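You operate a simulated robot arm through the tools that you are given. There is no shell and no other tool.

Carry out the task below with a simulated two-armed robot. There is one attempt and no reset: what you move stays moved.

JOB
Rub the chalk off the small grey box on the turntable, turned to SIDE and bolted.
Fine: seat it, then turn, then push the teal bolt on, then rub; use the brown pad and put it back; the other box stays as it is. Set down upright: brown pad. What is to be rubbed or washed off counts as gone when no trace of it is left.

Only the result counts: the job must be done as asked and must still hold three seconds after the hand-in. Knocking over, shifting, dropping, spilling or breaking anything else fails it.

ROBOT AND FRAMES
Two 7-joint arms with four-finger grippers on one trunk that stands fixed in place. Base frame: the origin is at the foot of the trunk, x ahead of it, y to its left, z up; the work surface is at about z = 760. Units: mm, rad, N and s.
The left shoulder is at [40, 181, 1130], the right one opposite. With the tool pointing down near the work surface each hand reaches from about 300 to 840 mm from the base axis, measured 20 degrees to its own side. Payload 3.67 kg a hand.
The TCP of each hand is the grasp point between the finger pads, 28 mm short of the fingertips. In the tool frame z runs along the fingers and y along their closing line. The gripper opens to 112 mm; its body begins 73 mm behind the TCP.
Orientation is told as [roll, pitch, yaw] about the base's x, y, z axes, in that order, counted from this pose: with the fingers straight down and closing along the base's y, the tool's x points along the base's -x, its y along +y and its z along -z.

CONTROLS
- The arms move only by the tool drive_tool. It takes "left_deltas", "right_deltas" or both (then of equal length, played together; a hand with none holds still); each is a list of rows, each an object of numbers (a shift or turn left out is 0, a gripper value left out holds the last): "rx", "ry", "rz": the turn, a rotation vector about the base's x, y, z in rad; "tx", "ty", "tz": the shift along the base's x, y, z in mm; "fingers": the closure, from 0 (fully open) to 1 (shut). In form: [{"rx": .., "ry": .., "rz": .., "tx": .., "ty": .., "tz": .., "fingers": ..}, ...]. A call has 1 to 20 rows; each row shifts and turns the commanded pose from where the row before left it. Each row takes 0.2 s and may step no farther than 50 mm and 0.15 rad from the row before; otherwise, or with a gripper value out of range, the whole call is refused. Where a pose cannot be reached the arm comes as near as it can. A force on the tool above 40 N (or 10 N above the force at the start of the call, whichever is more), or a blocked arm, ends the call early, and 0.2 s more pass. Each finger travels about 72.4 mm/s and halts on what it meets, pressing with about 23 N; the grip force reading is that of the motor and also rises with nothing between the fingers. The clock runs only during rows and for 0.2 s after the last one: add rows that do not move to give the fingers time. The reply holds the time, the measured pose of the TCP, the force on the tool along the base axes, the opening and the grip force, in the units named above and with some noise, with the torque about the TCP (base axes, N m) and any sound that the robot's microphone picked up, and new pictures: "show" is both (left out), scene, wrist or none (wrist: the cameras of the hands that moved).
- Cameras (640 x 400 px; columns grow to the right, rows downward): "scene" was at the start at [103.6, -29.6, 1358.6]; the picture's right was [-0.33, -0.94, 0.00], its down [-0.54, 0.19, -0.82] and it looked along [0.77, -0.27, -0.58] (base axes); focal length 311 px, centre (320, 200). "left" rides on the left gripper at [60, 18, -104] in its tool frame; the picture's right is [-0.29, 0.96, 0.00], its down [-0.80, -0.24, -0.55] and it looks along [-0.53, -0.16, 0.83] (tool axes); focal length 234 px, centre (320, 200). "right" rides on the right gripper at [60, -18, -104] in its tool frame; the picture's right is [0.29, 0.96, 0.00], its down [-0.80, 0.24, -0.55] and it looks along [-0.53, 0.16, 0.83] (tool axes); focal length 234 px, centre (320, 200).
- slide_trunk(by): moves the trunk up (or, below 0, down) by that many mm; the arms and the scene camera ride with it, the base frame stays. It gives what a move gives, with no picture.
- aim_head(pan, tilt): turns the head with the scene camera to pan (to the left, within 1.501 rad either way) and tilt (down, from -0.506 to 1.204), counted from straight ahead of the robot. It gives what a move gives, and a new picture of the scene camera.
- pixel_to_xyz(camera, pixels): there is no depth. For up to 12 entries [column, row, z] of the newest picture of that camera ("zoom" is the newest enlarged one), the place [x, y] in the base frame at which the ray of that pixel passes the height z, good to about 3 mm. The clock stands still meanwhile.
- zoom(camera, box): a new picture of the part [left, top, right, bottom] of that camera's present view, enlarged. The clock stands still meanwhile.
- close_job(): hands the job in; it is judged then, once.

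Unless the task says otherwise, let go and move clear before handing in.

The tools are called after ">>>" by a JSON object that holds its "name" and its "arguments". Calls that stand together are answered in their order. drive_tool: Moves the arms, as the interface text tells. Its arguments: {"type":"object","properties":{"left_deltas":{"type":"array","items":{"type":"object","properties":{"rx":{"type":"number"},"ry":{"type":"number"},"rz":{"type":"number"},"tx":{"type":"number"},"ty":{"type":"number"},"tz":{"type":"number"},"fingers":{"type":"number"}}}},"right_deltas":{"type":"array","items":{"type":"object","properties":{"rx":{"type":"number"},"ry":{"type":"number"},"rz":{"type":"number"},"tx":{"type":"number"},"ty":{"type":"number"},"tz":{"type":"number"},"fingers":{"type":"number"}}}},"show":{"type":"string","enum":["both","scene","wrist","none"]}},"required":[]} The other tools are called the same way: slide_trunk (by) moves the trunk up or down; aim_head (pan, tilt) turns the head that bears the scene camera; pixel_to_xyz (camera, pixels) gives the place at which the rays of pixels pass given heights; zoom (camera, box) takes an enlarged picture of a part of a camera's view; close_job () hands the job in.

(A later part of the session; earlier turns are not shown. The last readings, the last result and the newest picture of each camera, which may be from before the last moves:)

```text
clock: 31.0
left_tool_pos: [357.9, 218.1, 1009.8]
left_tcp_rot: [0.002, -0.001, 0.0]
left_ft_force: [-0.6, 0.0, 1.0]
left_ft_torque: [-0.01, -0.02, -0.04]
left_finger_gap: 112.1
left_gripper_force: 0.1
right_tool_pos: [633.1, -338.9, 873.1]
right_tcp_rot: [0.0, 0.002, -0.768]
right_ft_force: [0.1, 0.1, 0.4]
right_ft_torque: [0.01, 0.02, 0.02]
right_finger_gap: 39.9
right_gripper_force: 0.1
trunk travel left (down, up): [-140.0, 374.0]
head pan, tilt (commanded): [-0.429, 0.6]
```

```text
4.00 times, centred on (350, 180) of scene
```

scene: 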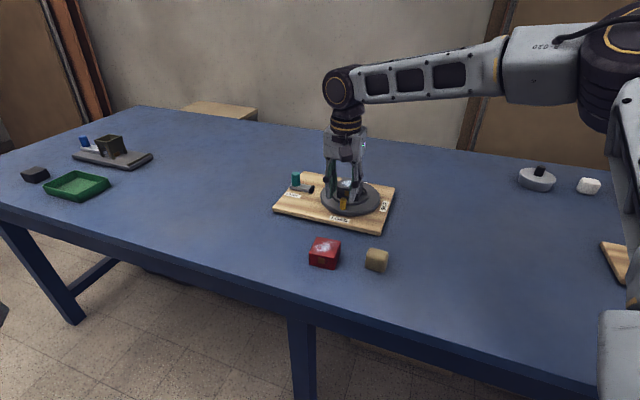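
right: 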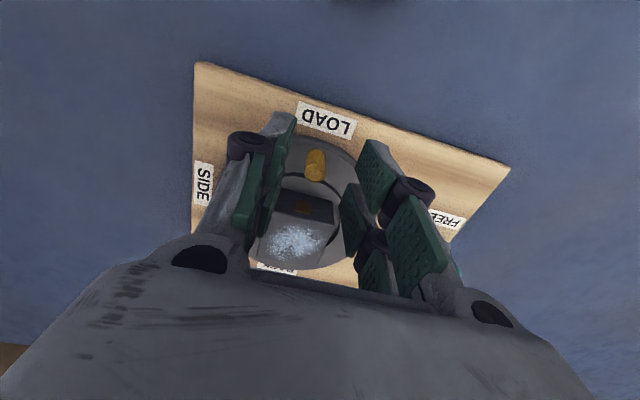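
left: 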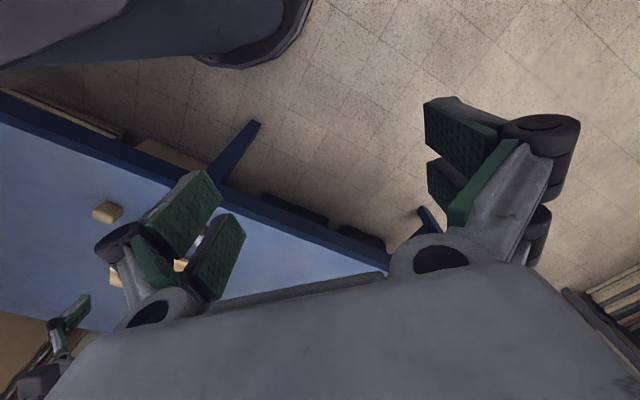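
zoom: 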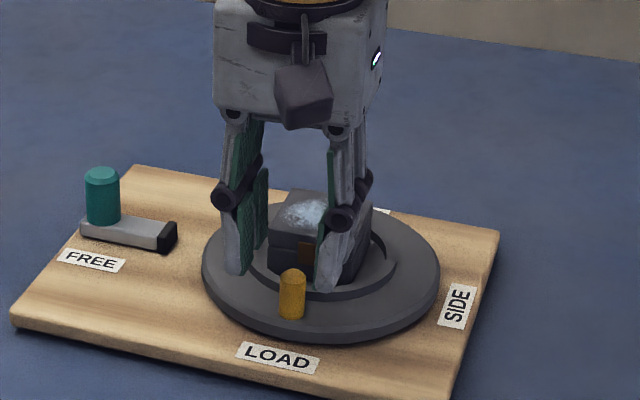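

The peg top at about (317,175) lies between the finger pairs, within 3 mm of prediction. I'll shift +2.5 mm in x and lower to z≈834, keeping the tips above the ring.

>>> {"name": "drive_tool", "arguments": {"right_deltas": [{"tx": 2.5, "tz": -14}, {"tz": -13}, {"tz": -12}, {}], "show": "both"}}

>>> {"name": "zoom", "arguments": {"camera": "right", "box": [200, 80, 440, 280]}}

>>> {"name": "zoom", "arguments": {"camera": "scene", "box": [310, 160, 390, 220]}}

```text
clock: 32.0
left_tool_pos: [358.5, 217.4, 1010.2]
left_tcp_rot: [0.002, -0.001, -0.002]
left_ft_force: [-0.3, -0.6, 0.2]
left_ft_torque: [-0.01, -0.01, 0.01]
left_finger_gap: 111.8
left_gripper_force: 0.0
right_tool_pos: [638.0, -337.7, 829.2]
right_tcp_rot: [0.0, 0.002, -0.768]
right_ft_force: [0.0, -0.1, 0.8]
right_ft_torque: [-0.05, 0.04, -0.01]
right_finger_gap: 39.9
right_gripper_force: 0.0
trunk travel left (down, up): [-140.0, 374.0]
head pan, tilt (commanded): [-0.429, 0.6]
```

scene: 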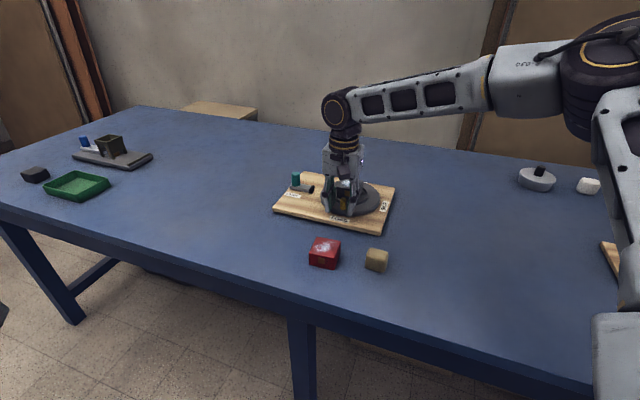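
right: 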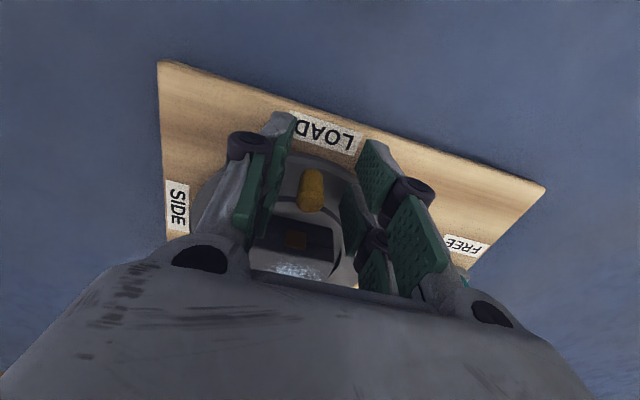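

```text
2.00 times, centred on (320, 180) of right
```

zoom: 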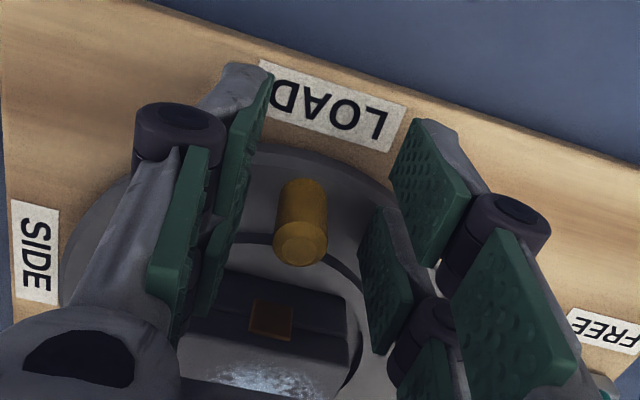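

```text
6.67 times, centred on (350, 190) of scene
```

zoom: 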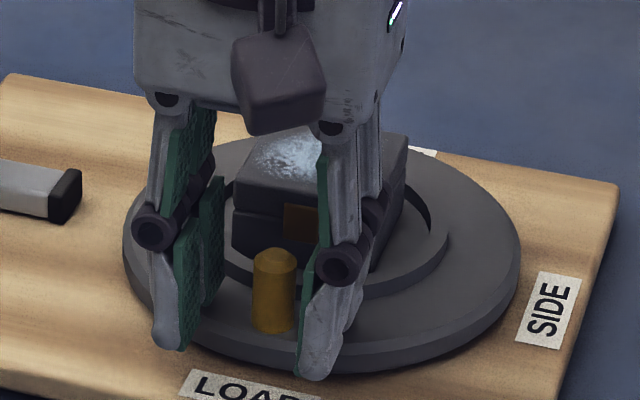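

The peg stands between the inner pads with the tips just above the disc. I'll narrow the cage to about 20 mm and then swing the first 30° about the turntable centre (694,-396).

>>> {"name": "drive_tool", "arguments": {"right_deltas": [{"tz": 2, "fingers": 0.82}, {}, {}], "show": "wrist"}}

>>> {"name": "zoom", "arguments": {"camera": "right", "box": [240, 110, 400, 260]}}

```text
clock: 32.8
left_tool_pos: [359.7, 217.5, 1009.9]
left_tcp_rot: [0.003, 0.001, 0.001]
left_ft_force: [-0.1, -0.2, 0.1]
left_ft_torque: [-0.08, 0.01, -0.02]
left_finger_gap: 112.4
left_gripper_force: 0.1
right_tool_pos: [637.4, -338.3, 832.3]
right_tcp_rot: [0.0, 0.001, -0.769]
right_ft_force: [0.2, -0.3, 0.2]
right_ft_torque: [0.01, 0.03, 0.03]
right_finger_gap: 20.1
right_gripper_force: 0.1
trunk travel left (down, up): [-140.0, 374.0]
head pan, tilt (commanded): [-0.429, 0.6]
```

right: 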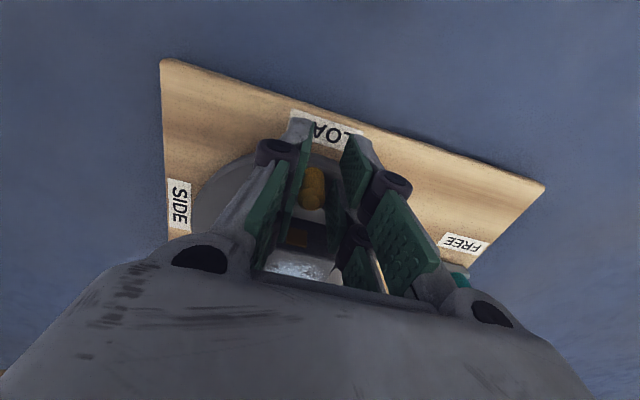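

```text
2.67 times, centred on (320, 185) of right
```

zoom: 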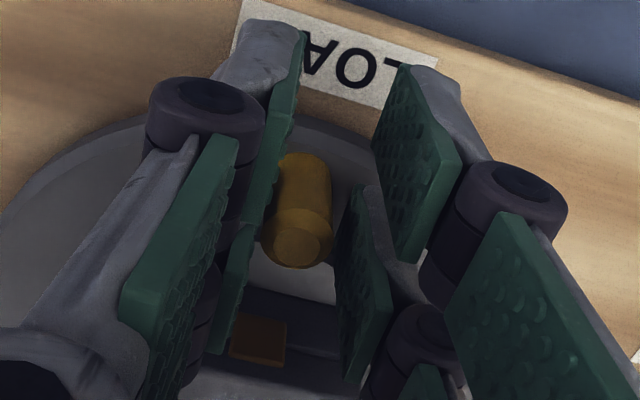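

>>> {"name": "pixel_to_xyz", "arguments": {"camera": "right", "pixels": [[311.4, 199.2, 822], [311.4, 199.2, 822], [311.4, 199.2, 822], [311.4, 199.2, 822], [306, 202, 822], [317.5, 197, 822]]}}

```text
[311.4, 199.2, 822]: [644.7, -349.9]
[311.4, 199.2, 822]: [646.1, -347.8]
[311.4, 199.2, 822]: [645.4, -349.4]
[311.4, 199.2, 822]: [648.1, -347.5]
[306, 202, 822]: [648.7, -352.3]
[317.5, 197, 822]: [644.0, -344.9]
```

The peg is at tool x≈-14, squarely on the inner pads. I'll start the swing with six 5° steps.

>>> {"name": "drive_tool", "arguments": {"right_deltas": [{"tx": -4.9, "ty": -5.2, "rz": 0.08727}, {"tx": -4.3, "ty": -5.6, "rz": 0.08727}, {"tx": -3.9, "ty": -6.0, "rz": 0.08727}, {"tx": -3.3, "ty": -6.2, "rz": 0.08727}, {"tx": -2.8, "ty": -6.6, "rz": 0.08727}, {"tx": -2.2, "ty": -6.8, "rz": 0.08727}], "show": "both"}}

>>> {"name": "zoom", "arguments": {"camera": "scene", "box": [300, 150, 400, 225]}}

>>> {"name": "zoom", "arguments": {"camera": "right", "box": [200, 80, 440, 280]}}

```text
clock: 34.2
left_tool_pos: [357.5, 218.4, 1011.1]
left_tcp_rot: [0.002, -0.002, 0.0]
left_ft_force: [0.2, 0.4, 0.1]
left_ft_torque: [0.05, 0.01, -0.01]
left_finger_gap: 112.3
left_gripper_force: 0.0
right_tool_pos: [615.7, -374.4, 831.4]
right_tcp_rot: [-0.001, 0.001, -0.242]
right_ft_force: [0.7, 1.0, -0.3]
right_ft_torque: [0.0, 0.02, -0.02]
right_finger_gap: 20.3
right_gripper_force: 0.0
trunk travel left (down, up): [-140.0, 374.0]
head pan, tilt (commanded): [-0.429, 0.6]
```

scene: 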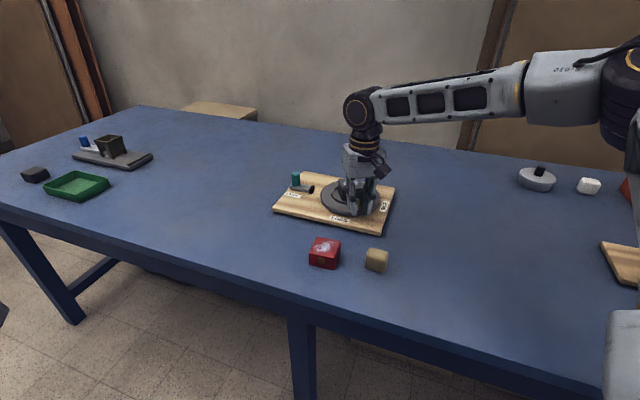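
right: 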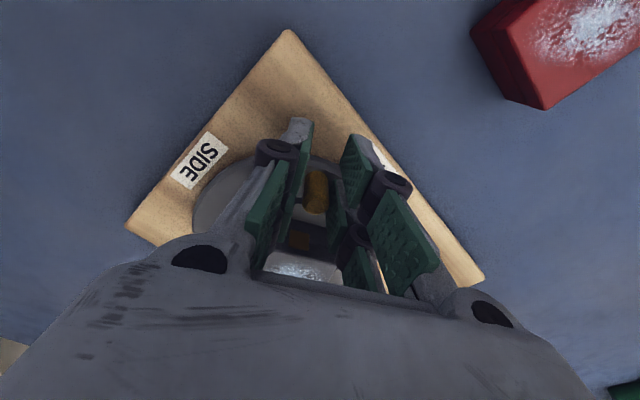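

```text
5.33 times, centred on (350, 188) of scene
```

zoom: 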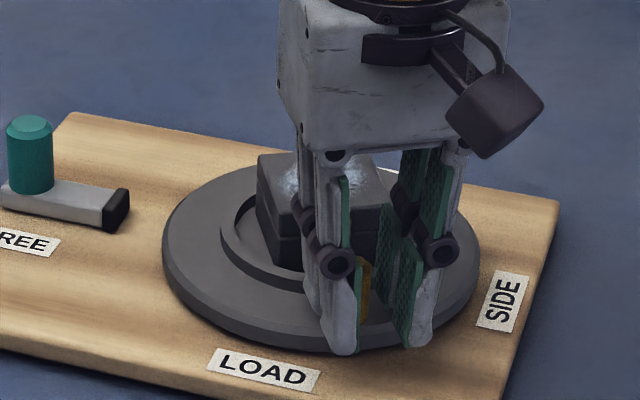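

```text
2.00 times, centred on (320, 180) of right
```

zoom: 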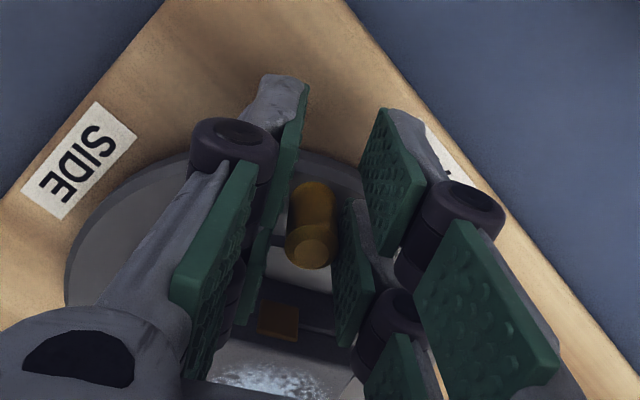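

The disc and box turned smoothly with negligible force. I'll continue the next 30°.

>>> {"name": "drive_tool", "arguments": {"right_deltas": [{"tx": -1.6, "ty": -6.9, "rz": 0.08727}, {"tx": -0.9, "ty": -7.0, "rz": 0.08727}, {"tx": -0.4, "ty": -7.1, "rz": 0.08727}, {"tx": 0.3, "ty": -7.1, "rz": 0.08727}, {"tx": 0.8, "ty": -7.1, "rz": 0.08727}, {"tx": 1.5, "ty": -6.9, "rz": 0.08727}], "show": "wrist"}}

>>> {"name": "zoom", "arguments": {"camera": "scene", "box": [300, 150, 400, 225]}}

>>> {"name": "zoom", "arguments": {"camera": "right", "box": [200, 80, 440, 280]}}

```text
clock: 35.6
left_tool_pos: [359.2, 218.1, 1010.6]
left_tcp_rot: [0.001, 0.0, 0.0]
left_ft_force: [0.8, -0.3, -0.8]
left_ft_torque: [-0.01, 0.0, -0.02]
left_finger_gap: 112.2
left_gripper_force: 0.2
right_tool_pos: [614.5, -418.4, 830.5]
right_tcp_rot: [0.001, 0.001, 0.281]
right_ft_force: [0.1, 0.3, -0.5]
right_ft_torque: [-0.01, 0.01, 0.04]
right_finger_gap: 20.2
right_gripper_force: 0.0
trunk travel left (down, up): [-140.0, 374.0]
head pan, tilt (commanded): [-0.429, 0.6]
```

right: 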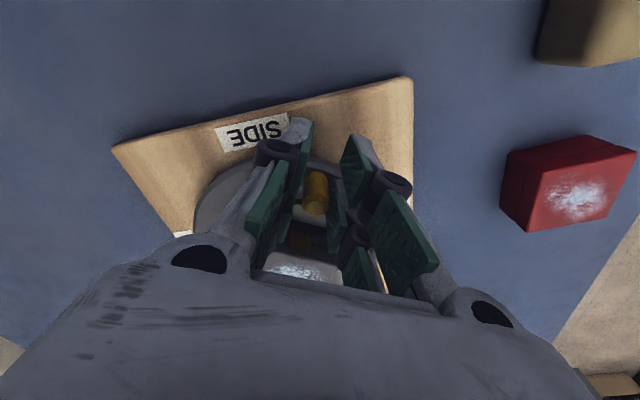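

```text
5.33 times, centred on (350, 188) of scene
```

zoom: 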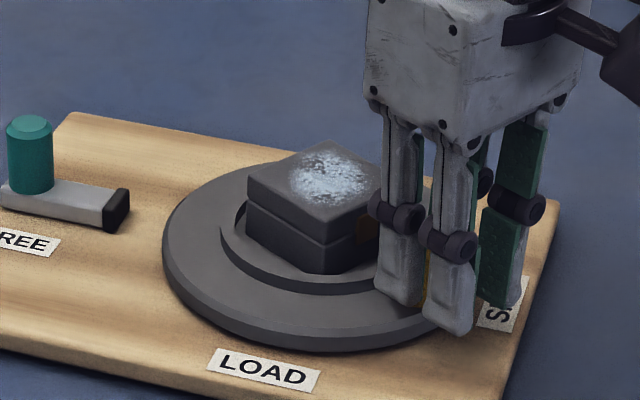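

```text
2.00 times, centred on (320, 180) of right
```

zoom: 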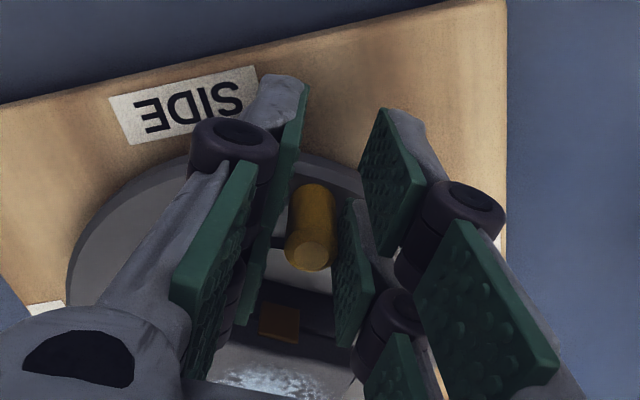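

The box has turned about 60°. I'll do the last 30° and a 1° trim for the play in the cage.

>>> {"name": "drive_tool", "arguments": {"right_deltas": [{"tx": 2.1, "ty": -6.8, "rz": 0.08727}, {"tx": 2.7, "ty": -6.6, "rz": 0.08727}, {"tx": 3.2, "ty": -6.4, "rz": 0.08727}, {"tx": 3.8, "ty": -6.0, "rz": 0.08727}, {"tx": 4.3, "ty": -5.6, "rz": 0.08727}, {"tx": 4.8, "ty": -5.3, "rz": 0.08727}, {"tx": 1.0, "ty": -1.0, "rz": 0.0175}, {}], "show": "wrist"}}

>>> {"name": "zoom", "arguments": {"camera": "scene", "box": [300, 150, 400, 225]}}

>>> {"name": "zoom", "arguments": {"camera": "right", "box": [200, 80, 440, 280]}}

```text
clock: 37.4
left_tool_pos: [357.6, 217.7, 1010.7]
left_tcp_rot: [0.003, 0.0, 0.001]
left_ft_force: [0.5, -0.1, 0.2]
left_ft_torque: [-0.03, -0.02, -0.01]
left_finger_gap: 112.0
left_gripper_force: 0.1
right_tool_pos: [635.8, -454.4, 831.1]
right_tcp_rot: [-0.001, 0.0, 0.822]
right_ft_force: [0.1, -0.6, -0.5]
right_ft_torque: [0.04, -0.03, 0.03]
right_finger_gap: 19.9
right_gripper_force: 0.0
trunk travel left (down, up): [-140.0, 374.0]
head pan, tilt (commanded): [-0.429, 0.6]
```

right: 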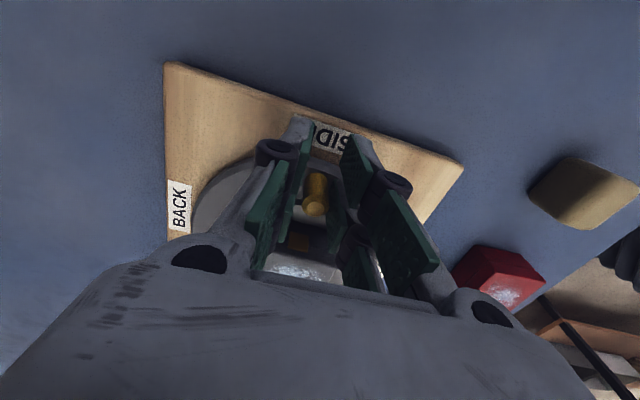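

```text
5.33 times, centred on (350, 188) of scene
```

zoom: 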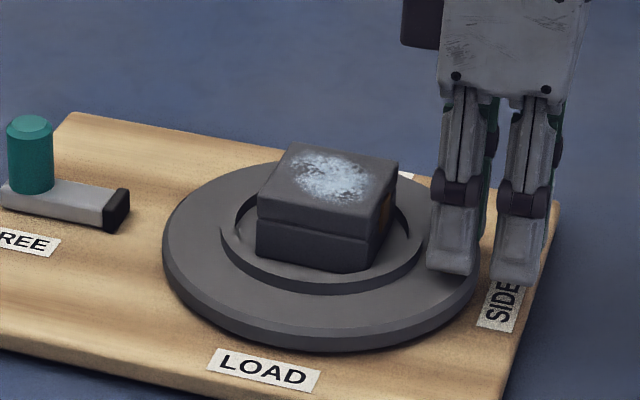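

```text
2.00 times, centred on (320, 180) of right
```

zoom: 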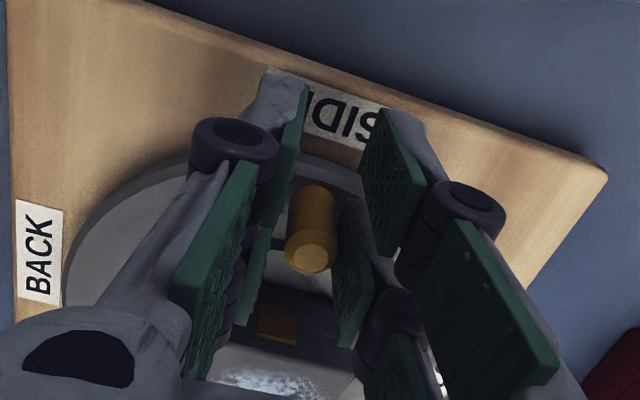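

The peg is now by the SIDE label. I'll close on it to centre it at the target angle.

>>> {"name": "drive_tool", "arguments": {"right_deltas": [{"fingers": 0.86}, {"fingers": 0.9}, {}, {}], "show": "wrist"}}

>>> {"name": "zoom", "arguments": {"camera": "right", "box": [200, 80, 440, 280]}}

```text
clock: 38.4
left_tool_pos: [359.7, 218.9, 1010.0]
left_tcp_rot: [0.001, -0.001, 0.0]
left_ft_force: [-0.2, 0.1, 0.7]
left_ft_torque: [0.02, 0.0, -0.01]
left_finger_gap: 112.1
left_gripper_force: 0.1
right_tool_pos: [636.0, -454.7, 830.1]
right_tcp_rot: [-0.002, -0.001, 0.819]
right_ft_force: [0.1, 0.2, 0.4]
right_ft_torque: [-0.07, 0.08, 0.03]
right_finger_gap: 15.7
right_gripper_force: 23.0
trunk travel left (down, up): [-140.0, 374.0]
head pan, tilt (commanded): [-0.429, 0.6]
```

right: 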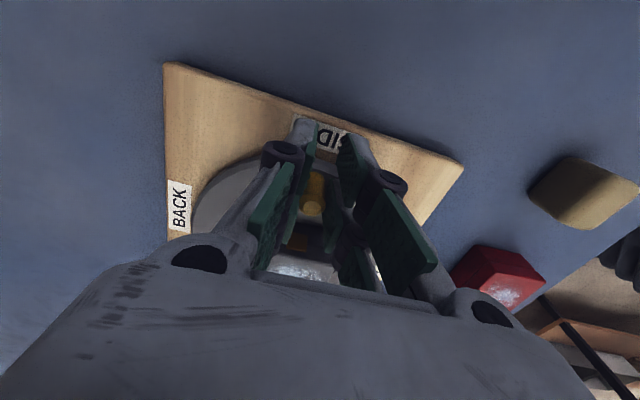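

```text
2.00 times, centred on (320, 180) of right
```

zoom: 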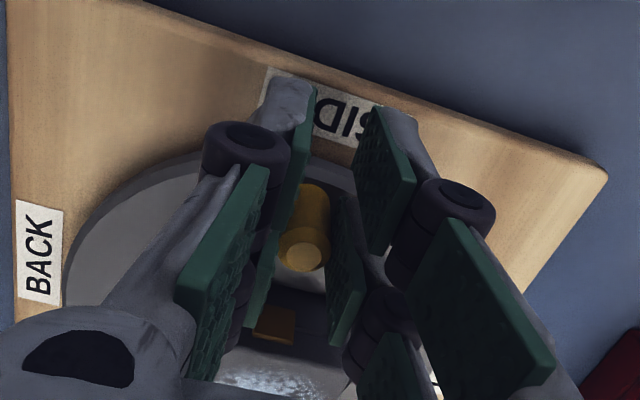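

The peg is gripped (15.7 mm) at about 225° around the centre, i.e. 90° from where it began. I'll open and lift straight up for an unobstructed check of the angle.

>>> {"name": "drive_tool", "arguments": {"right_deltas": [{"fingers": 0.75}, {}, {"tz": 20}, {"tz": 30}, {"tz": 40}, {"tz": 30}], "show": "both"}}

>>> {"name": "zoom", "arguments": {"camera": "right", "box": [200, 50, 440, 250]}}

>>> {"name": "zoom", "arguments": {"camera": "scene", "box": [300, 150, 400, 225]}}

```text
clock: 39.8
left_tool_pos: [359.0, 218.9, 1010.0]
left_tcp_rot: [-0.001, -0.002, 0.001]
left_ft_force: [0.0, 0.7, -0.5]
left_ft_torque: [-0.05, -0.02, -0.02]
left_finger_gap: 112.0
left_gripper_force: 0.1
right_tool_pos: [634.4, -455.9, 952.8]
right_tcp_rot: [0.002, 0.0, 0.821]
right_ft_force: [-1.1, 0.0, 0.6]
right_ft_torque: [-0.01, 0.01, 0.01]
right_finger_gap: 28.3
right_gripper_force: 0.1
trunk travel left (down, up): [-140.0, 374.0]
head pan, tilt (commanded): [-0.429, 0.6]
```

scene: 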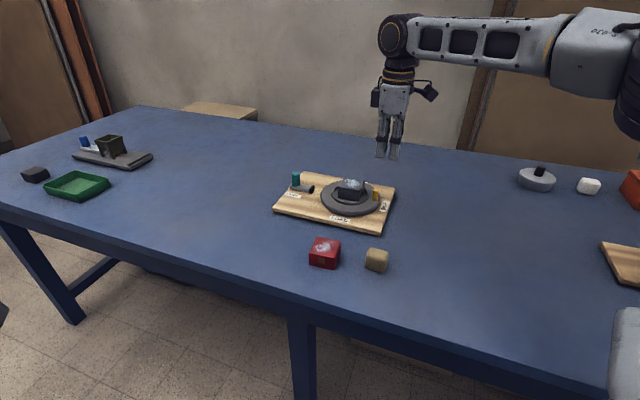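
right: 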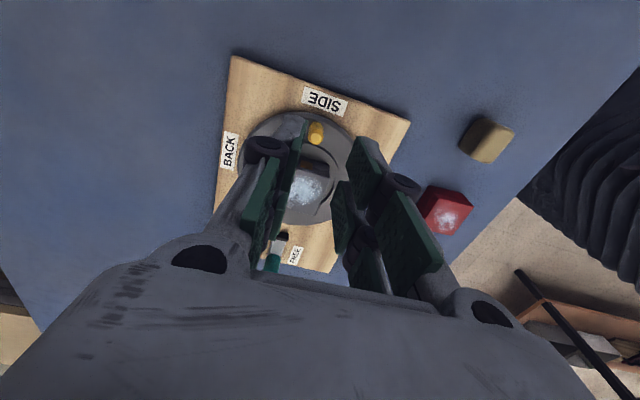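

```text
2.00 times, centred on (320, 150) of right
```

zoom: 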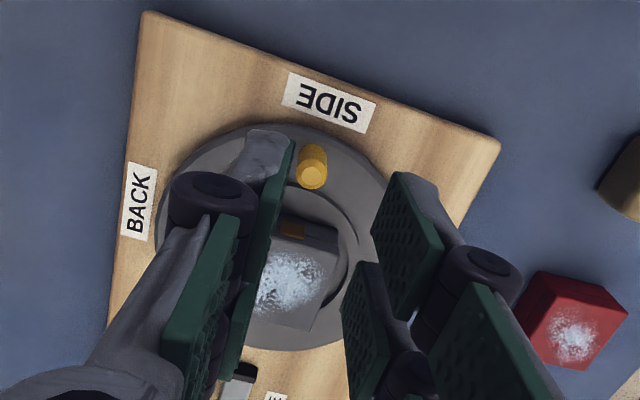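

```text
5.33 times, centred on (350, 188) of scene
```

zoom: 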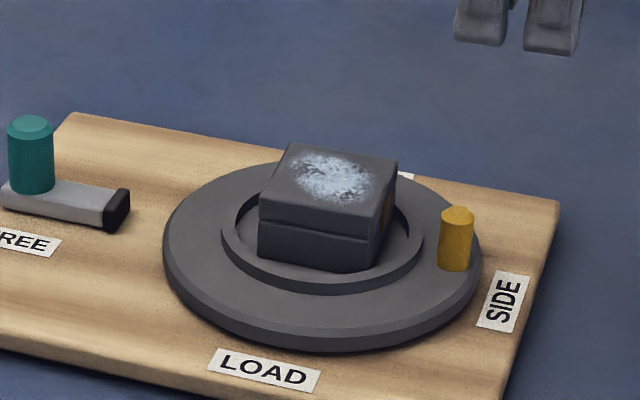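

I'll measure the peg's present position and the SIDE and LOAD labels from the scene zoom.

>>> {"name": "pixel_to_xyz", "arguments": {"camera": "zoom", "pixels": [[454, 263, 795], [454, 263, 795], [457, 217, 822], [457, 217, 822], [503, 302, 785], [503, 302, 785], [264, 369, 785], [264, 369, 785]]}}

>>> {"name": "pixel_to_xyz", "arguments": {"camera": "right", "pixels": [[316, 134, 822], [316, 134, 822], [316, 134, 822], [325, 101, 785], [325, 101, 785], [229.5, 150.5, 785], [229.5, 150.5, 785], [233, 56, 783], [410, 121, 783], [233, 56, 783], [410, 121, 783], [215, 210, 783]]}}

```text
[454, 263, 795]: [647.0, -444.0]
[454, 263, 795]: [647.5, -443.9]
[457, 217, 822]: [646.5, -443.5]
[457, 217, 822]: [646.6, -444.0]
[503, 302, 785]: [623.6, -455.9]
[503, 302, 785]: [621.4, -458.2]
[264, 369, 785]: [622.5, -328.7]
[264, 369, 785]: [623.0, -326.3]
```

```text
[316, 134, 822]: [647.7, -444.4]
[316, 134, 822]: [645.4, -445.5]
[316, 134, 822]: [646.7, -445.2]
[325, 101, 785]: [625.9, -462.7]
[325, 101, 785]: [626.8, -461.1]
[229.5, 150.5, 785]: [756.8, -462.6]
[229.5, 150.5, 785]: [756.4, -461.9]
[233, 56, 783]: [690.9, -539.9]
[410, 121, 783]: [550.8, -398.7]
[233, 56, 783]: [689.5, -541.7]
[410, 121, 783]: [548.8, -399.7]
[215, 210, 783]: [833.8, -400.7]
```

The peg moved from (646,-349) to (646.8,-444.5), an exact quarter turn about (694,-396). Next is the bolt; I'll zoom on it to measure the teal knob and the slide.

>>> {"name": "zoom", "arguments": {"camera": "scene", "box": [270, 160, 340, 210]}}

```text
8.00 times, centred on (305, 185) of scene
```

zoom: 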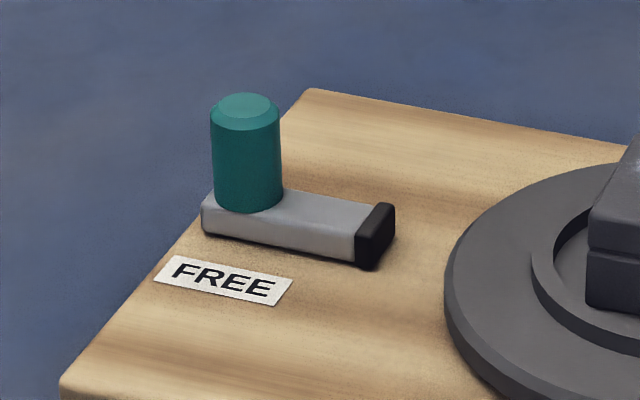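

>>> {"name": "pixel_to_xyz", "arguments": {"camera": "zoom", "pixels": [[249, 196, 798], [249, 196, 798], [245, 107, 838], [245, 107, 838], [245, 107, 830], [245, 107, 825], [378, 215, 795], [372, 262, 785], [245, 107, 845], [205, 233, 785], [205, 233, 785], [372, 262, 785]]}}

>>> {"name": "pixel_to_xyz", "arguments": {"camera": "zoom", "pixels": [[305, 88, 783], [305, 88, 783], [65, 380, 783], [65, 380, 783], [60, 396, 765], [445, 280, 795], [223, 281, 785]]}}

```text
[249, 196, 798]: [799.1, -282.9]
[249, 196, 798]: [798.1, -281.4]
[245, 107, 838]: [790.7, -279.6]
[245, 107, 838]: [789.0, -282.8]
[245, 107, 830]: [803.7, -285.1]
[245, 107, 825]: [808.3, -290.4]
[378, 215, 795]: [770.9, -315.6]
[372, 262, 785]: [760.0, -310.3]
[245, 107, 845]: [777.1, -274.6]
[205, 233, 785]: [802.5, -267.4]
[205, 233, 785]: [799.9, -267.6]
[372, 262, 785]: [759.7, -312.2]
```

```text
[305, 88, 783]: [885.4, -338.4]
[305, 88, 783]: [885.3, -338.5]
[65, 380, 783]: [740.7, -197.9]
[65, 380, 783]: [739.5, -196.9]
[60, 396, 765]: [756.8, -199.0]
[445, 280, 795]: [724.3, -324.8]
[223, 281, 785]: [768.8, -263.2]
```

The knob is at about (799,-283), from z≈797 to 833, 25 mm thick, and the slide points at the turntable centre. I'll straddle the knob with a 60 mm opening along the slide axis so the outer finger can pull it inward; first I'll move above it at safe height to test reach.

>>> {"name": "drive_tool", "arguments": {"right_deltas": [{"tx": 13.2, "ty": 13.4, "rz": -0.133, "fingers": 0.464}, {"tx": 13.2, "ty": 13.4, "rz": -0.133}, {"tx": 13.2, "ty": 13.4, "rz": -0.133}, {"tx": 13.2, "ty": 13.4, "rz": -0.133}, {"tx": 13.2, "ty": 13.4, "rz": -0.133}, {"tx": 13.2, "ty": 13.4, "rz": -0.133}, {"tx": 13.2, "ty": 13.4, "rz": -0.133}, {"tx": 13.2, "ty": 13.4, "rz": -0.133}, {"tx": 13.2, "ty": 13.4, "rz": -0.133}, {"tx": 13.2, "ty": 13.4, "rz": -0.133}, {"tx": 13.2, "ty": 13.4, "rz": -0.133}, {"tx": 13.2, "ty": 13.4, "rz": -0.133}, {}], "show": "both"}}

>>> {"name": "zoom", "arguments": {"camera": "right", "box": [180, 50, 460, 250]}}

```text
clock: 42.6
left_tool_pos: [359.7, 217.5, 1010.4]
left_tcp_rot: [0.002, 0.001, 0.0]
left_ft_force: [0.0, 0.1, -0.4]
left_ft_torque: [0.01, -0.03, 0.0]
left_finger_gap: 112.1
left_gripper_force: 0.1
right_tool_pos: [714.6, -312.0, 944.8]
right_tcp_rot: [0.004, -0.002, -0.777]
right_ft_force: [0.2, 0.3, 0.3]
right_ft_torque: [0.0, -0.02, 0.0]
right_finger_gap: 60.2
right_gripper_force: 0.1
right hand out of reach, approached as far as the arm can: row 7, 8, 9, 10, 11, 12
trunk travel left (down, up): [-140.0, 374.0]
head pan, tilt (commanded): [-0.429, 0.6]
```

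scene: 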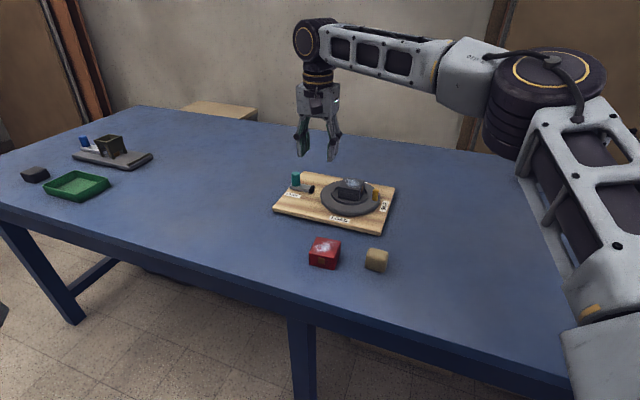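
right: 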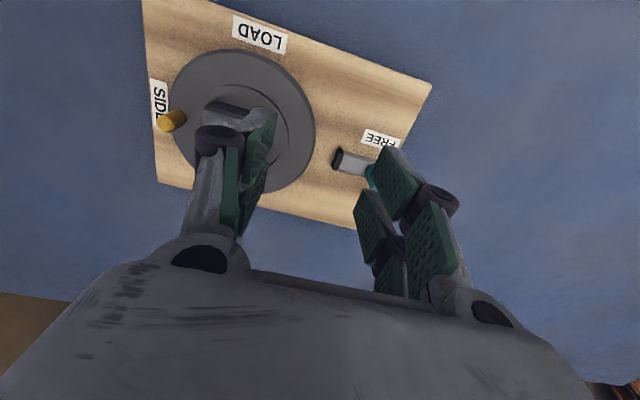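

```text
2.00 times, centred on (320, 150) of right
```

zoom: 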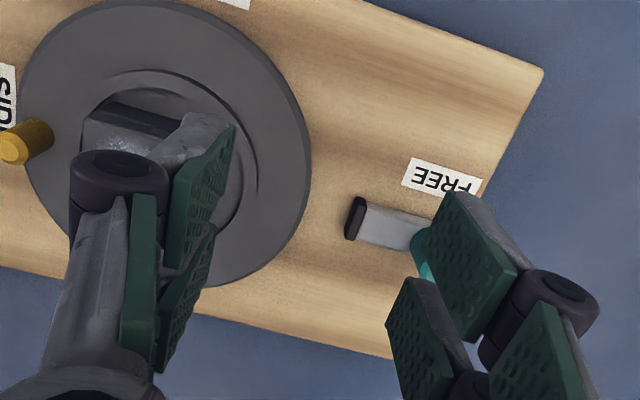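

The arm ran out of reach at (715,-312,945), so a straight-down pose won't get over the knob. Leaning the fingers outward about the closing axis pulls the wrist back while keeping the pads square to the slide, so I'll tilt by 0.35 rad and then move out at height.

>>> {"name": "drive_tool", "arguments": {"right_deltas": [{"rx": -0.082, "ry": -0.083}, {"rx": -0.082, "ry": -0.083}, {"rx": -0.082, "ry": -0.083}, {"tx": 26, "ty": 6, "tz": -15}, {"tx": 26, "ty": 6, "tz": -15}, {"tx": 26, "ty": 6, "tz": -10}, {}], "show": "both"}}

>>> {"name": "zoom", "arguments": {"camera": "right", "box": [180, 50, 460, 250]}}

>>> {"name": "zoom", "arguments": {"camera": "scene", "box": [250, 90, 390, 210]}}

```text
clock: 44.2
left_tool_pos: [358.0, 217.9, 1010.8]
left_tcp_rot: [0.002, -0.001, 0.0]
left_ft_force: [0.2, 0.3, 0.4]
left_ft_torque: [0.02, -0.04, -0.04]
left_finger_gap: 111.9
left_gripper_force: 0.1
right_tool_pos: [749.3, -315.3, 904.3]
right_tcp_rot: [0.0, -0.352, -0.777]
right_ft_force: [-0.4, -0.5, 0.3]
right_ft_torque: [0.0, -0.01, -0.02]
right_finger_gap: 59.9
right_gripper_force: 0.1
right hand out of reach, approached as far as the arm can: row 5, 6
trunk travel left (down, up): [-140.0, 374.0]
head pan, tilt (commanded): [-0.429, 0.6]
```

scene: 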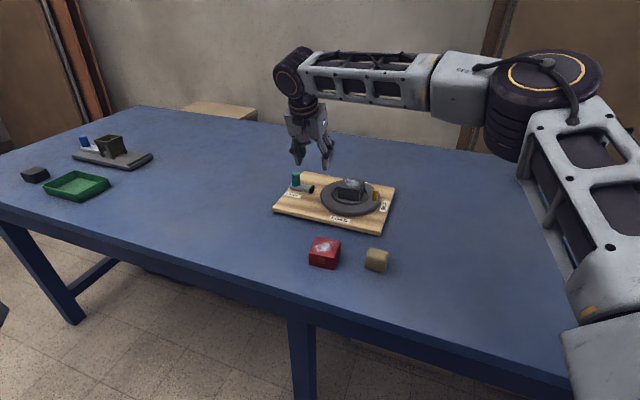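
right: 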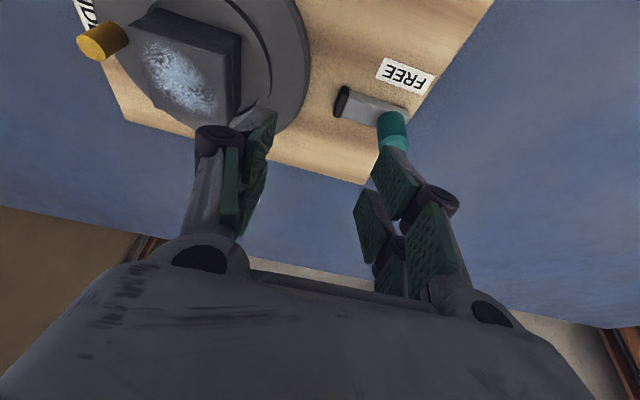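

```text
2.00 times, centred on (320, 150) of right
```

zoom: 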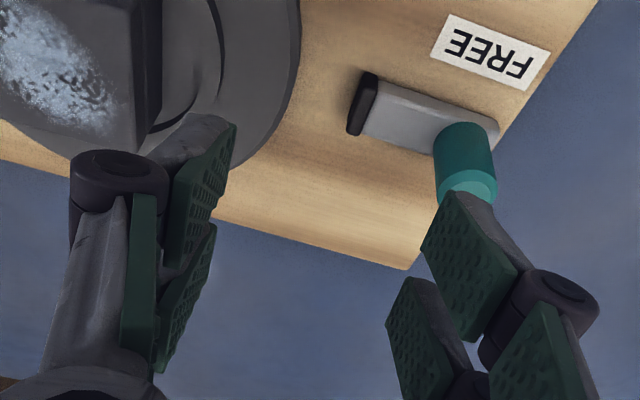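

```text
3.33 times, centred on (320, 150) of scene
```

zoom: 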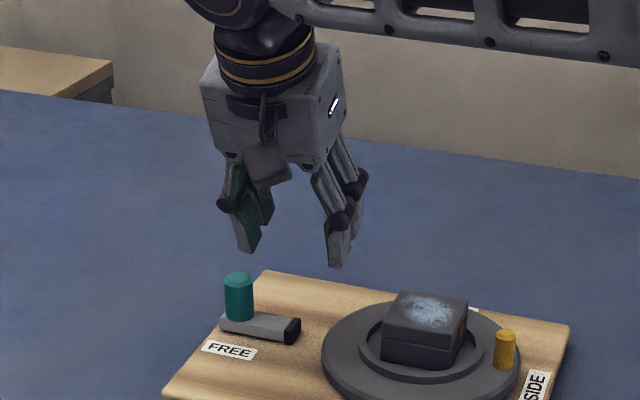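

Still limited, this time apparently by the wrist turn rather than distance. Turning the tool to yaw +0.8 with the same lean lets me pinch the knob from its sides instead, with the knob nesting in the gap between pads, so I'll rotate at this safe height first.

>>> {"name": "drive_tool", "arguments": {"right_deltas": [{"rz": 0.1314}, {"rz": 0.1314}, {"rz": 0.1314}, {"rz": 0.1314}, {"rz": 0.1314}, {"rz": 0.1314}, {"rz": 0.1314}, {"rz": 0.1314}, {"rz": 0.1314}, {"rz": 0.1314}, {"rz": 0.1314}, {"rz": 0.1314}, {}], "show": "scene"}}

```text
clock: 47.0
left_tool_pos: [359.0, 217.0, 1010.5]
left_tcp_rot: [0.002, -0.003, -0.001]
left_ft_force: [-0.2, 0.1, -0.6]
left_ft_torque: [0.02, -0.03, -0.01]
left_finger_gap: 112.1
left_gripper_force: 0.0
right_tool_pos: [750.3, -313.9, 905.6]
right_tcp_rot: [-0.002, -0.352, 0.803]
right_ft_force: [0.0, 0.2, -0.1]
right_ft_torque: [0.0, 0.0, -0.05]
right_finger_gap: 60.1
right_gripper_force: 0.2
trunk travel left (down, up): [-140.0, 374.0]
head pan, tilt (commanded): [-0.429, 0.6]
```

scene: 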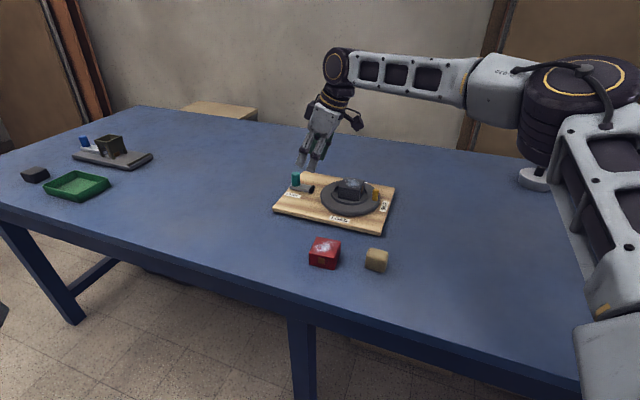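

The rotation completed within reach. Now I'll move out above the knob at (799,-283), still above its top.

>>> {"name": "drive_tool", "arguments": {"right_deltas": [{"tx": 16.3, "ty": 10.3, "tz": -6}, {"tx": 16.3, "ty": 10.3, "tz": -6}, {"tx": 16.3, "ty": 10.3, "tz": -6}, {}], "show": "both"}}

>>> {"name": "zoom", "arguments": {"camera": "right", "box": [200, 50, 440, 250]}}

>>> {"name": "zoom", "arguments": {"camera": "scene", "box": [260, 120, 360, 210]}}

```text
clock: 48.0
left_tool_pos: [358.1, 217.4, 1010.4]
left_tcp_rot: [0.001, -0.001, 0.0]
left_ft_force: [-0.6, 0.7, 0.4]
left_ft_torque: [0.0, -0.04, 0.01]
left_finger_gap: 112.3
left_gripper_force: 0.1
right_tool_pos: [774.3, -291.7, 889.9]
right_tcp_rot: [-0.002, -0.351, 0.802]
right_ft_force: [0.0, 0.0, -0.4]
right_ft_torque: [0.03, -0.01, -0.01]
right_finger_gap: 60.0
right_gripper_force: 0.1
right hand out of reach, approached as far as the arm can: row 2, 3
trunk travel left (down, up): [-140.0, 374.0]
head pan, tilt (commanded): [-0.429, 0.6]
```

scene: 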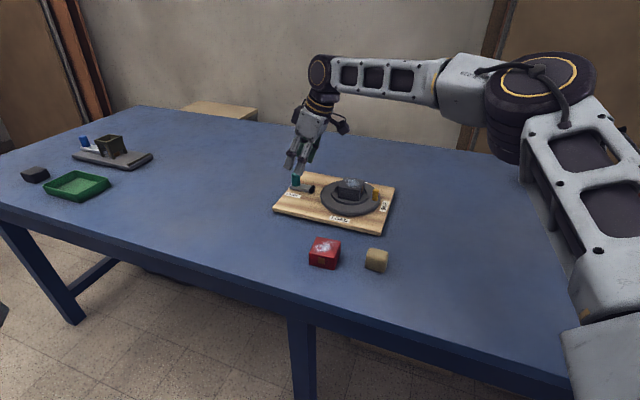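
right: 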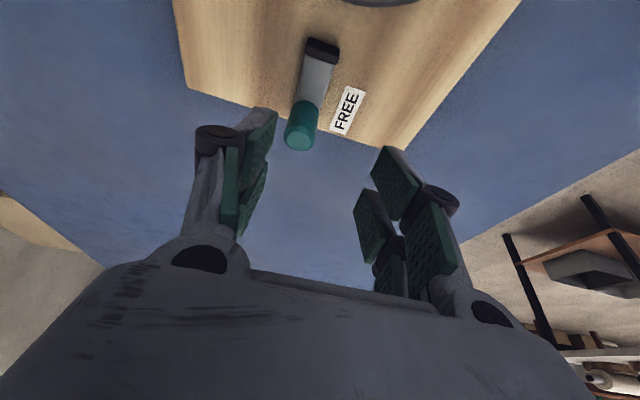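

```text
2.00 times, centred on (320, 150) of right
```

zoom: 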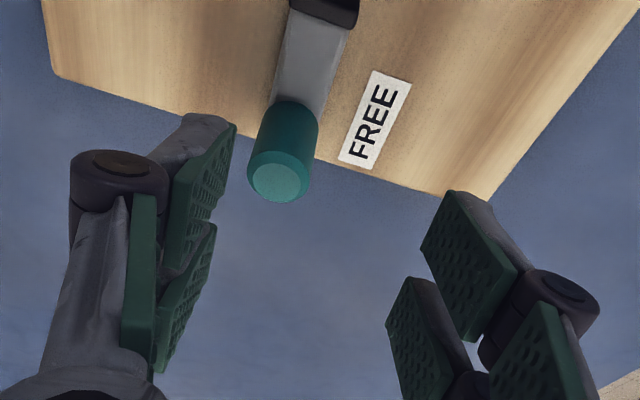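

```text
4.44 times, centred on (310, 165) of scene
```

zoom: 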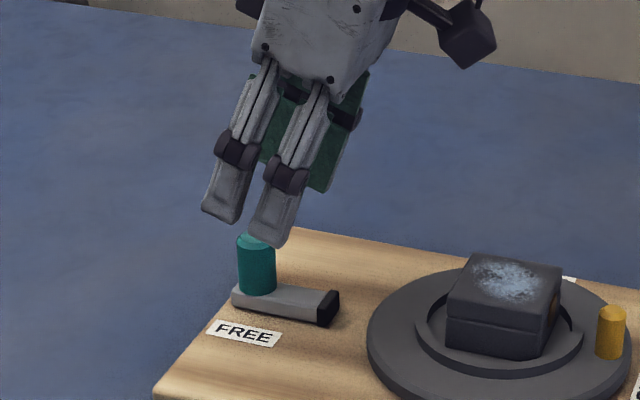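

Still short at (774,-292,890): the lowered trunk now works against far reach, since the wrist sits above the shoulder. I'll raise the trunk back by 110 mm and then come down at the same spot.

>>> {"name": "slide_trunk", "arguments": {"by": 110}}

>>> {"name": "drive_tool", "arguments": {"right_deltas": [{"tz": -35}, {"tz": -35}, {"tz": -35}, {}], "show": "none"}}

>>> {"name": "drive_tool", "arguments": {"right_deltas": [{"tx": 12, "ty": 4}, {"tx": 12, "ty": 4}, {}], "show": "both"}}

```text
clock: 49.4
left_tool_pos: [358.6, 217.4, 1121.4]
left_tcp_rot: [0.001, 0.0, 0.002]
left_ft_force: [1.0, -0.1, 0.0]
left_ft_torque: [-0.01, 0.0, 0.0]
left_finger_gap: 112.1
left_gripper_force: 0.1
right_tool_pos: [774.6, -292.2, 1000.9]
right_tcp_rot: [-0.002, -0.352, 0.8]
right_ft_force: [0.9, -0.5, -0.3]
right_ft_torque: [-0.01, -0.02, 0.01]
right_finger_gap: 59.9
right_gripper_force: 0.1
trunk travel left (down, up): [-250.0, 264.0]
head pan, tilt (commanded): [-0.429, 0.6]
```

```text
clock: 50.4
left_tool_pos: [358.4, 217.7, 1120.0]
left_tcp_rot: [0.002, 0.0, -0.001]
left_ft_force: [-0.2, 0.2, -0.3]
left_ft_torque: [0.0, 0.05, -0.01]
left_finger_gap: 111.9
left_gripper_force: 0.1
right_tool_pos: [757.2, -297.4, 899.1]
right_tcp_rot: [-0.004, -0.351, 0.802]
right_ft_force: [0.2, -0.5, 0.0]
right_ft_torque: [-0.01, -0.02, 0.04]
right_finger_gap: 60.2
right_gripper_force: 0.0
right hand out of reach, approached as far as the arm can: row 1, 2, 3
trunk travel left (down, up): [-250.0, 264.0]
head pan, tilt (commanded): [-0.429, 0.6]
```

```text
clock: 51.2
left_tool_pos: [359.0, 217.4, 1120.1]
left_tcp_rot: [0.001, 0.001, 0.0]
left_ft_force: [-0.4, 0.9, 0.1]
left_ft_torque: [-0.02, 0.01, 0.0]
left_finger_gap: 112.2
left_gripper_force: 0.0
right_tool_pos: [757.6, -292.2, 905.3]
right_tcp_rot: [-0.004, -0.353, 0.802]
right_ft_force: [0.4, 0.0, 0.4]
right_ft_torque: [0.04, 0.03, -0.04]
right_finger_gap: 60.2
right_gripper_force: 0.0
right hand out of reach, approached as far as the arm can: row 1, 2
trunk travel left (down, up): [-250.0, 264.0]
head pan, tilt (commanded): [-0.429, 0.6]
```

scene: 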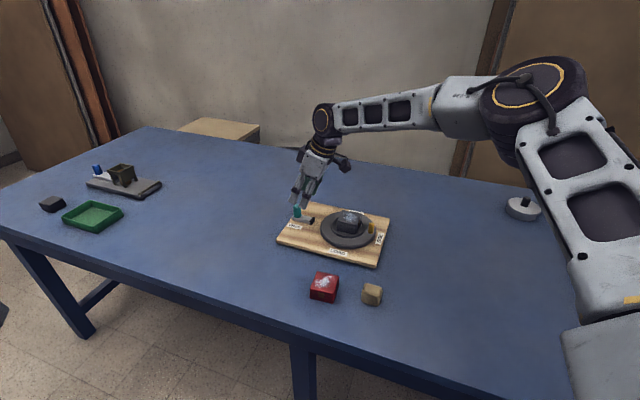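
right: 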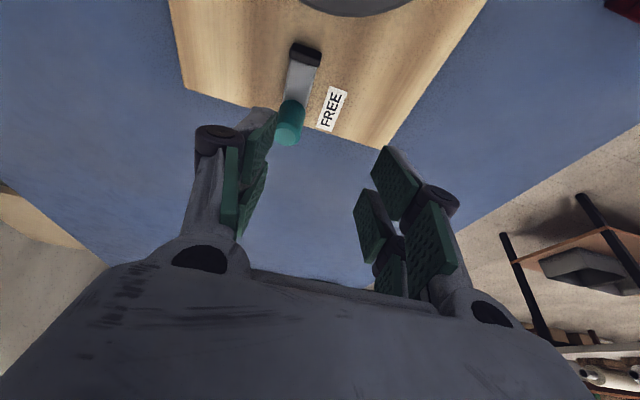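

Going lower relative to the shoulder makes the limit worse, while a higher wrist relative to the shoulder allows more. So I'll retreat up and inward, lower the trunk by 200 mm, and use a stronger lean along the slide axis.

>>> {"name": "drive_tool", "arguments": {"right_deltas": [{"tx": -11, "ty": -15, "tz": 42}, {"tx": -11, "ty": -15, "tz": 42}, {"tx": -11, "ty": -15, "tz": 42}, {"tx": -11, "ty": -15, "tz": 42}, {"tx": -11, "ty": -15, "tz": 40}, {}], "show": "none"}}

>>> {"name": "slide_trunk", "arguments": {"by": -200}}

>>> {"name": "drive_tool", "arguments": {"right_deltas": [{"rx": 0.061, "ry": -0.059}, {"rx": 0.061, "ry": -0.059}, {"rx": 0.061, "ry": -0.059}, {}], "show": "both"}}

```text
clock: 52.6
left_tool_pos: [360.1, 218.0, 1119.6]
left_tcp_rot: [0.003, -0.001, -0.001]
left_ft_force: [-0.9, -0.7, 0.0]
left_ft_torque: [0.0, 0.01, 0.04]
left_finger_gap: 112.0
left_gripper_force: 0.1
right_tool_pos: [700.8, -368.2, 1118.0]
right_tcp_rot: [-0.002, -0.351, 0.801]
right_ft_force: [-0.4, 0.2, -0.1]
right_ft_torque: [0.03, 0.03, -0.02]
right_finger_gap: 60.1
right_gripper_force: 0.1
trunk travel left (down, up): [-250.0, 264.0]
head pan, tilt (commanded): [-0.429, 0.6]
```

```text
clock: 54.8
left_tool_pos: [358.6, 216.8, 919.9]
left_tcp_rot: [0.003, -0.002, 0.0]
left_ft_force: [-0.6, -0.6, -0.4]
left_ft_torque: [-0.01, 0.0, 0.01]
left_finger_gap: 112.3
left_gripper_force: 0.1
right_tool_pos: [700.7, -366.6, 916.1]
right_tcp_rot: [-0.002, -0.353, 0.802]
right_ft_force: [-0.1, 0.2, -0.4]
right_ft_torque: [-0.02, 0.01, 0.0]
right_finger_gap: 60.1
right_gripper_force: 0.1
trunk travel left (down, up): [-50.0, 464.0]
head pan, tilt (commanded): [-0.429, 0.6]
```

```text
clock: 55.8
left_tool_pos: [359.1, 217.8, 919.9]
left_tcp_rot: [0.002, -0.001, 0.001]
left_ft_force: [0.4, -0.1, -1.0]
left_ft_torque: [-0.04, -0.01, -0.02]
left_finger_gap: 111.8
left_gripper_force: 0.0
right_tool_pos: [700.0, -366.1, 916.4]
right_tcp_rot: [-0.002, -0.608, 0.803]
right_ft_force: [0.7, 0.5, 0.6]
right_ft_torque: [-0.02, 0.02, -0.03]
right_finger_gap: 59.9
right_gripper_force: 0.0
trunk travel left (down, up): [-50.0, 464.0]
head pan, tilt (commanded): [-0.429, 0.6]
```

scene: 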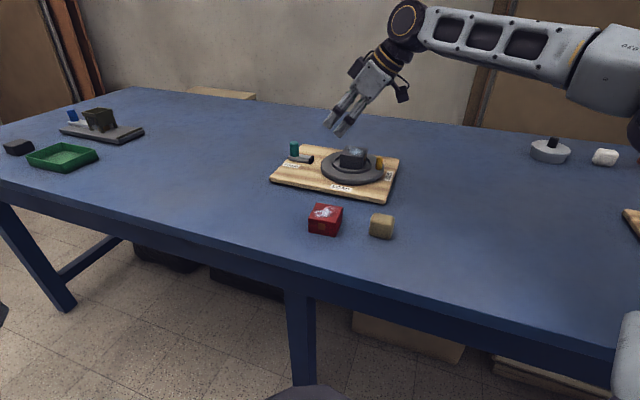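
right: 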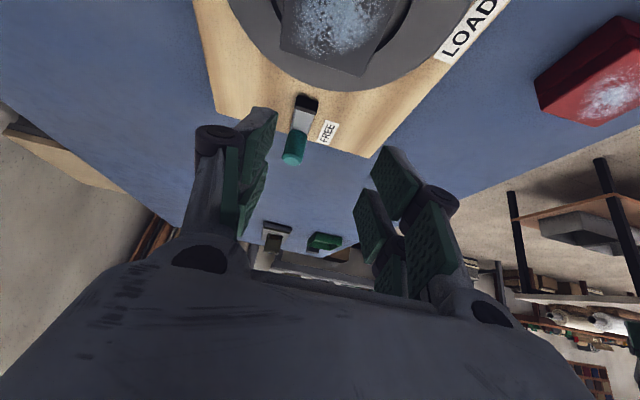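

Lean is now 0.61 rad along the slide axis. I'll move outward toward the knob, staying above it.

>>> {"name": "drive_tool", "arguments": {"right_deltas": [{"tx": 25, "ty": 21, "tz": -6}, {"tx": 25, "ty": 21, "tz": -6}, {"tx": 25, "ty": 21, "tz": -6}, {"tx": 20, "ty": 18, "tz": -6}, {}], "show": "both"}}

>>> {"name": "zoom", "arguments": {"camera": "right", "box": [200, 60, 440, 260]}}

>>> {"name": "zoom", "arguments": {"camera": "scene", "box": [260, 90, 360, 180]}}

```text
clock: 57.0
left_tool_pos: [358.2, 217.1, 920.0]
left_tcp_rot: [0.002, -0.001, -0.001]
left_ft_force: [-1.2, -0.5, -0.3]
left_ft_torque: [-0.01, -0.02, -0.01]
left_finger_gap: 111.9
left_gripper_force: 0.1
right_tool_pos: [793.3, -286.2, 893.9]
right_tcp_rot: [-0.001, -0.607, 0.801]
right_ft_force: [-0.2, 1.0, 0.6]
right_ft_torque: [0.01, -0.01, -0.01]
right_finger_gap: 60.0
right_gripper_force: 0.0
trunk travel left (down, up): [-50.0, 464.0]
head pan, tilt (commanded): [-0.429, 0.6]
```

scene: 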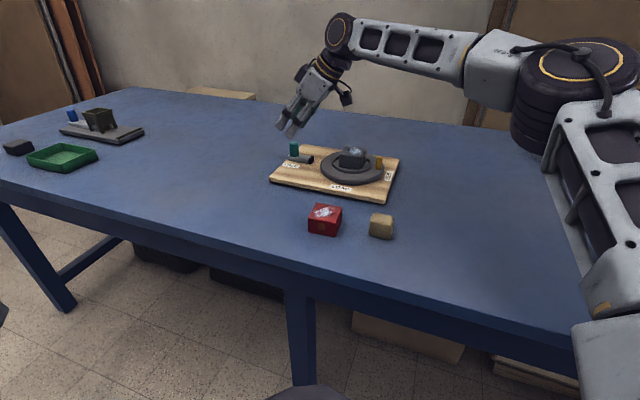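
right: 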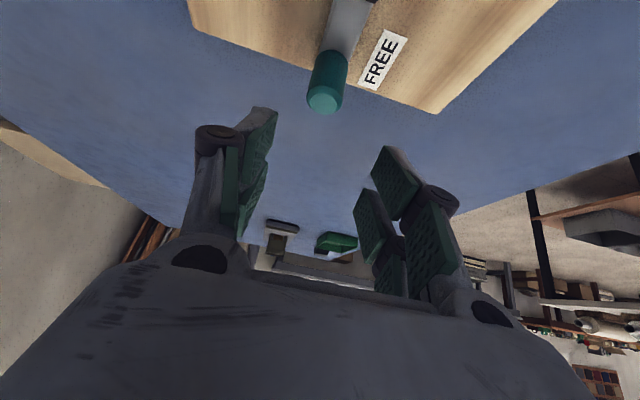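

```text
2.00 times, centred on (320, 160) of right
```

zoom: 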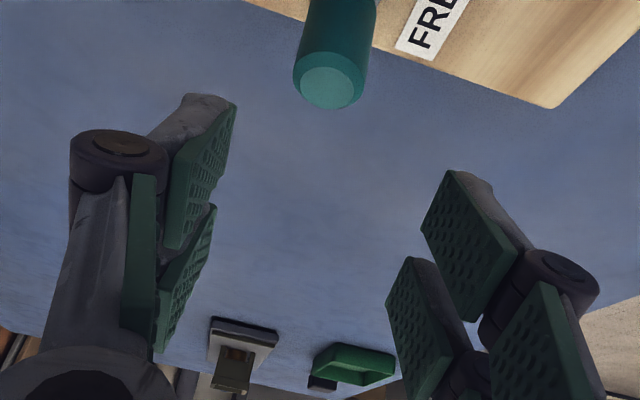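

```text
4.44 times, centred on (310, 135) of scene
```

zoom: 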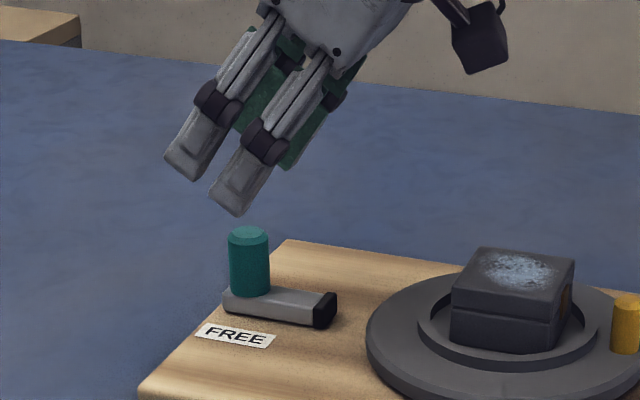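

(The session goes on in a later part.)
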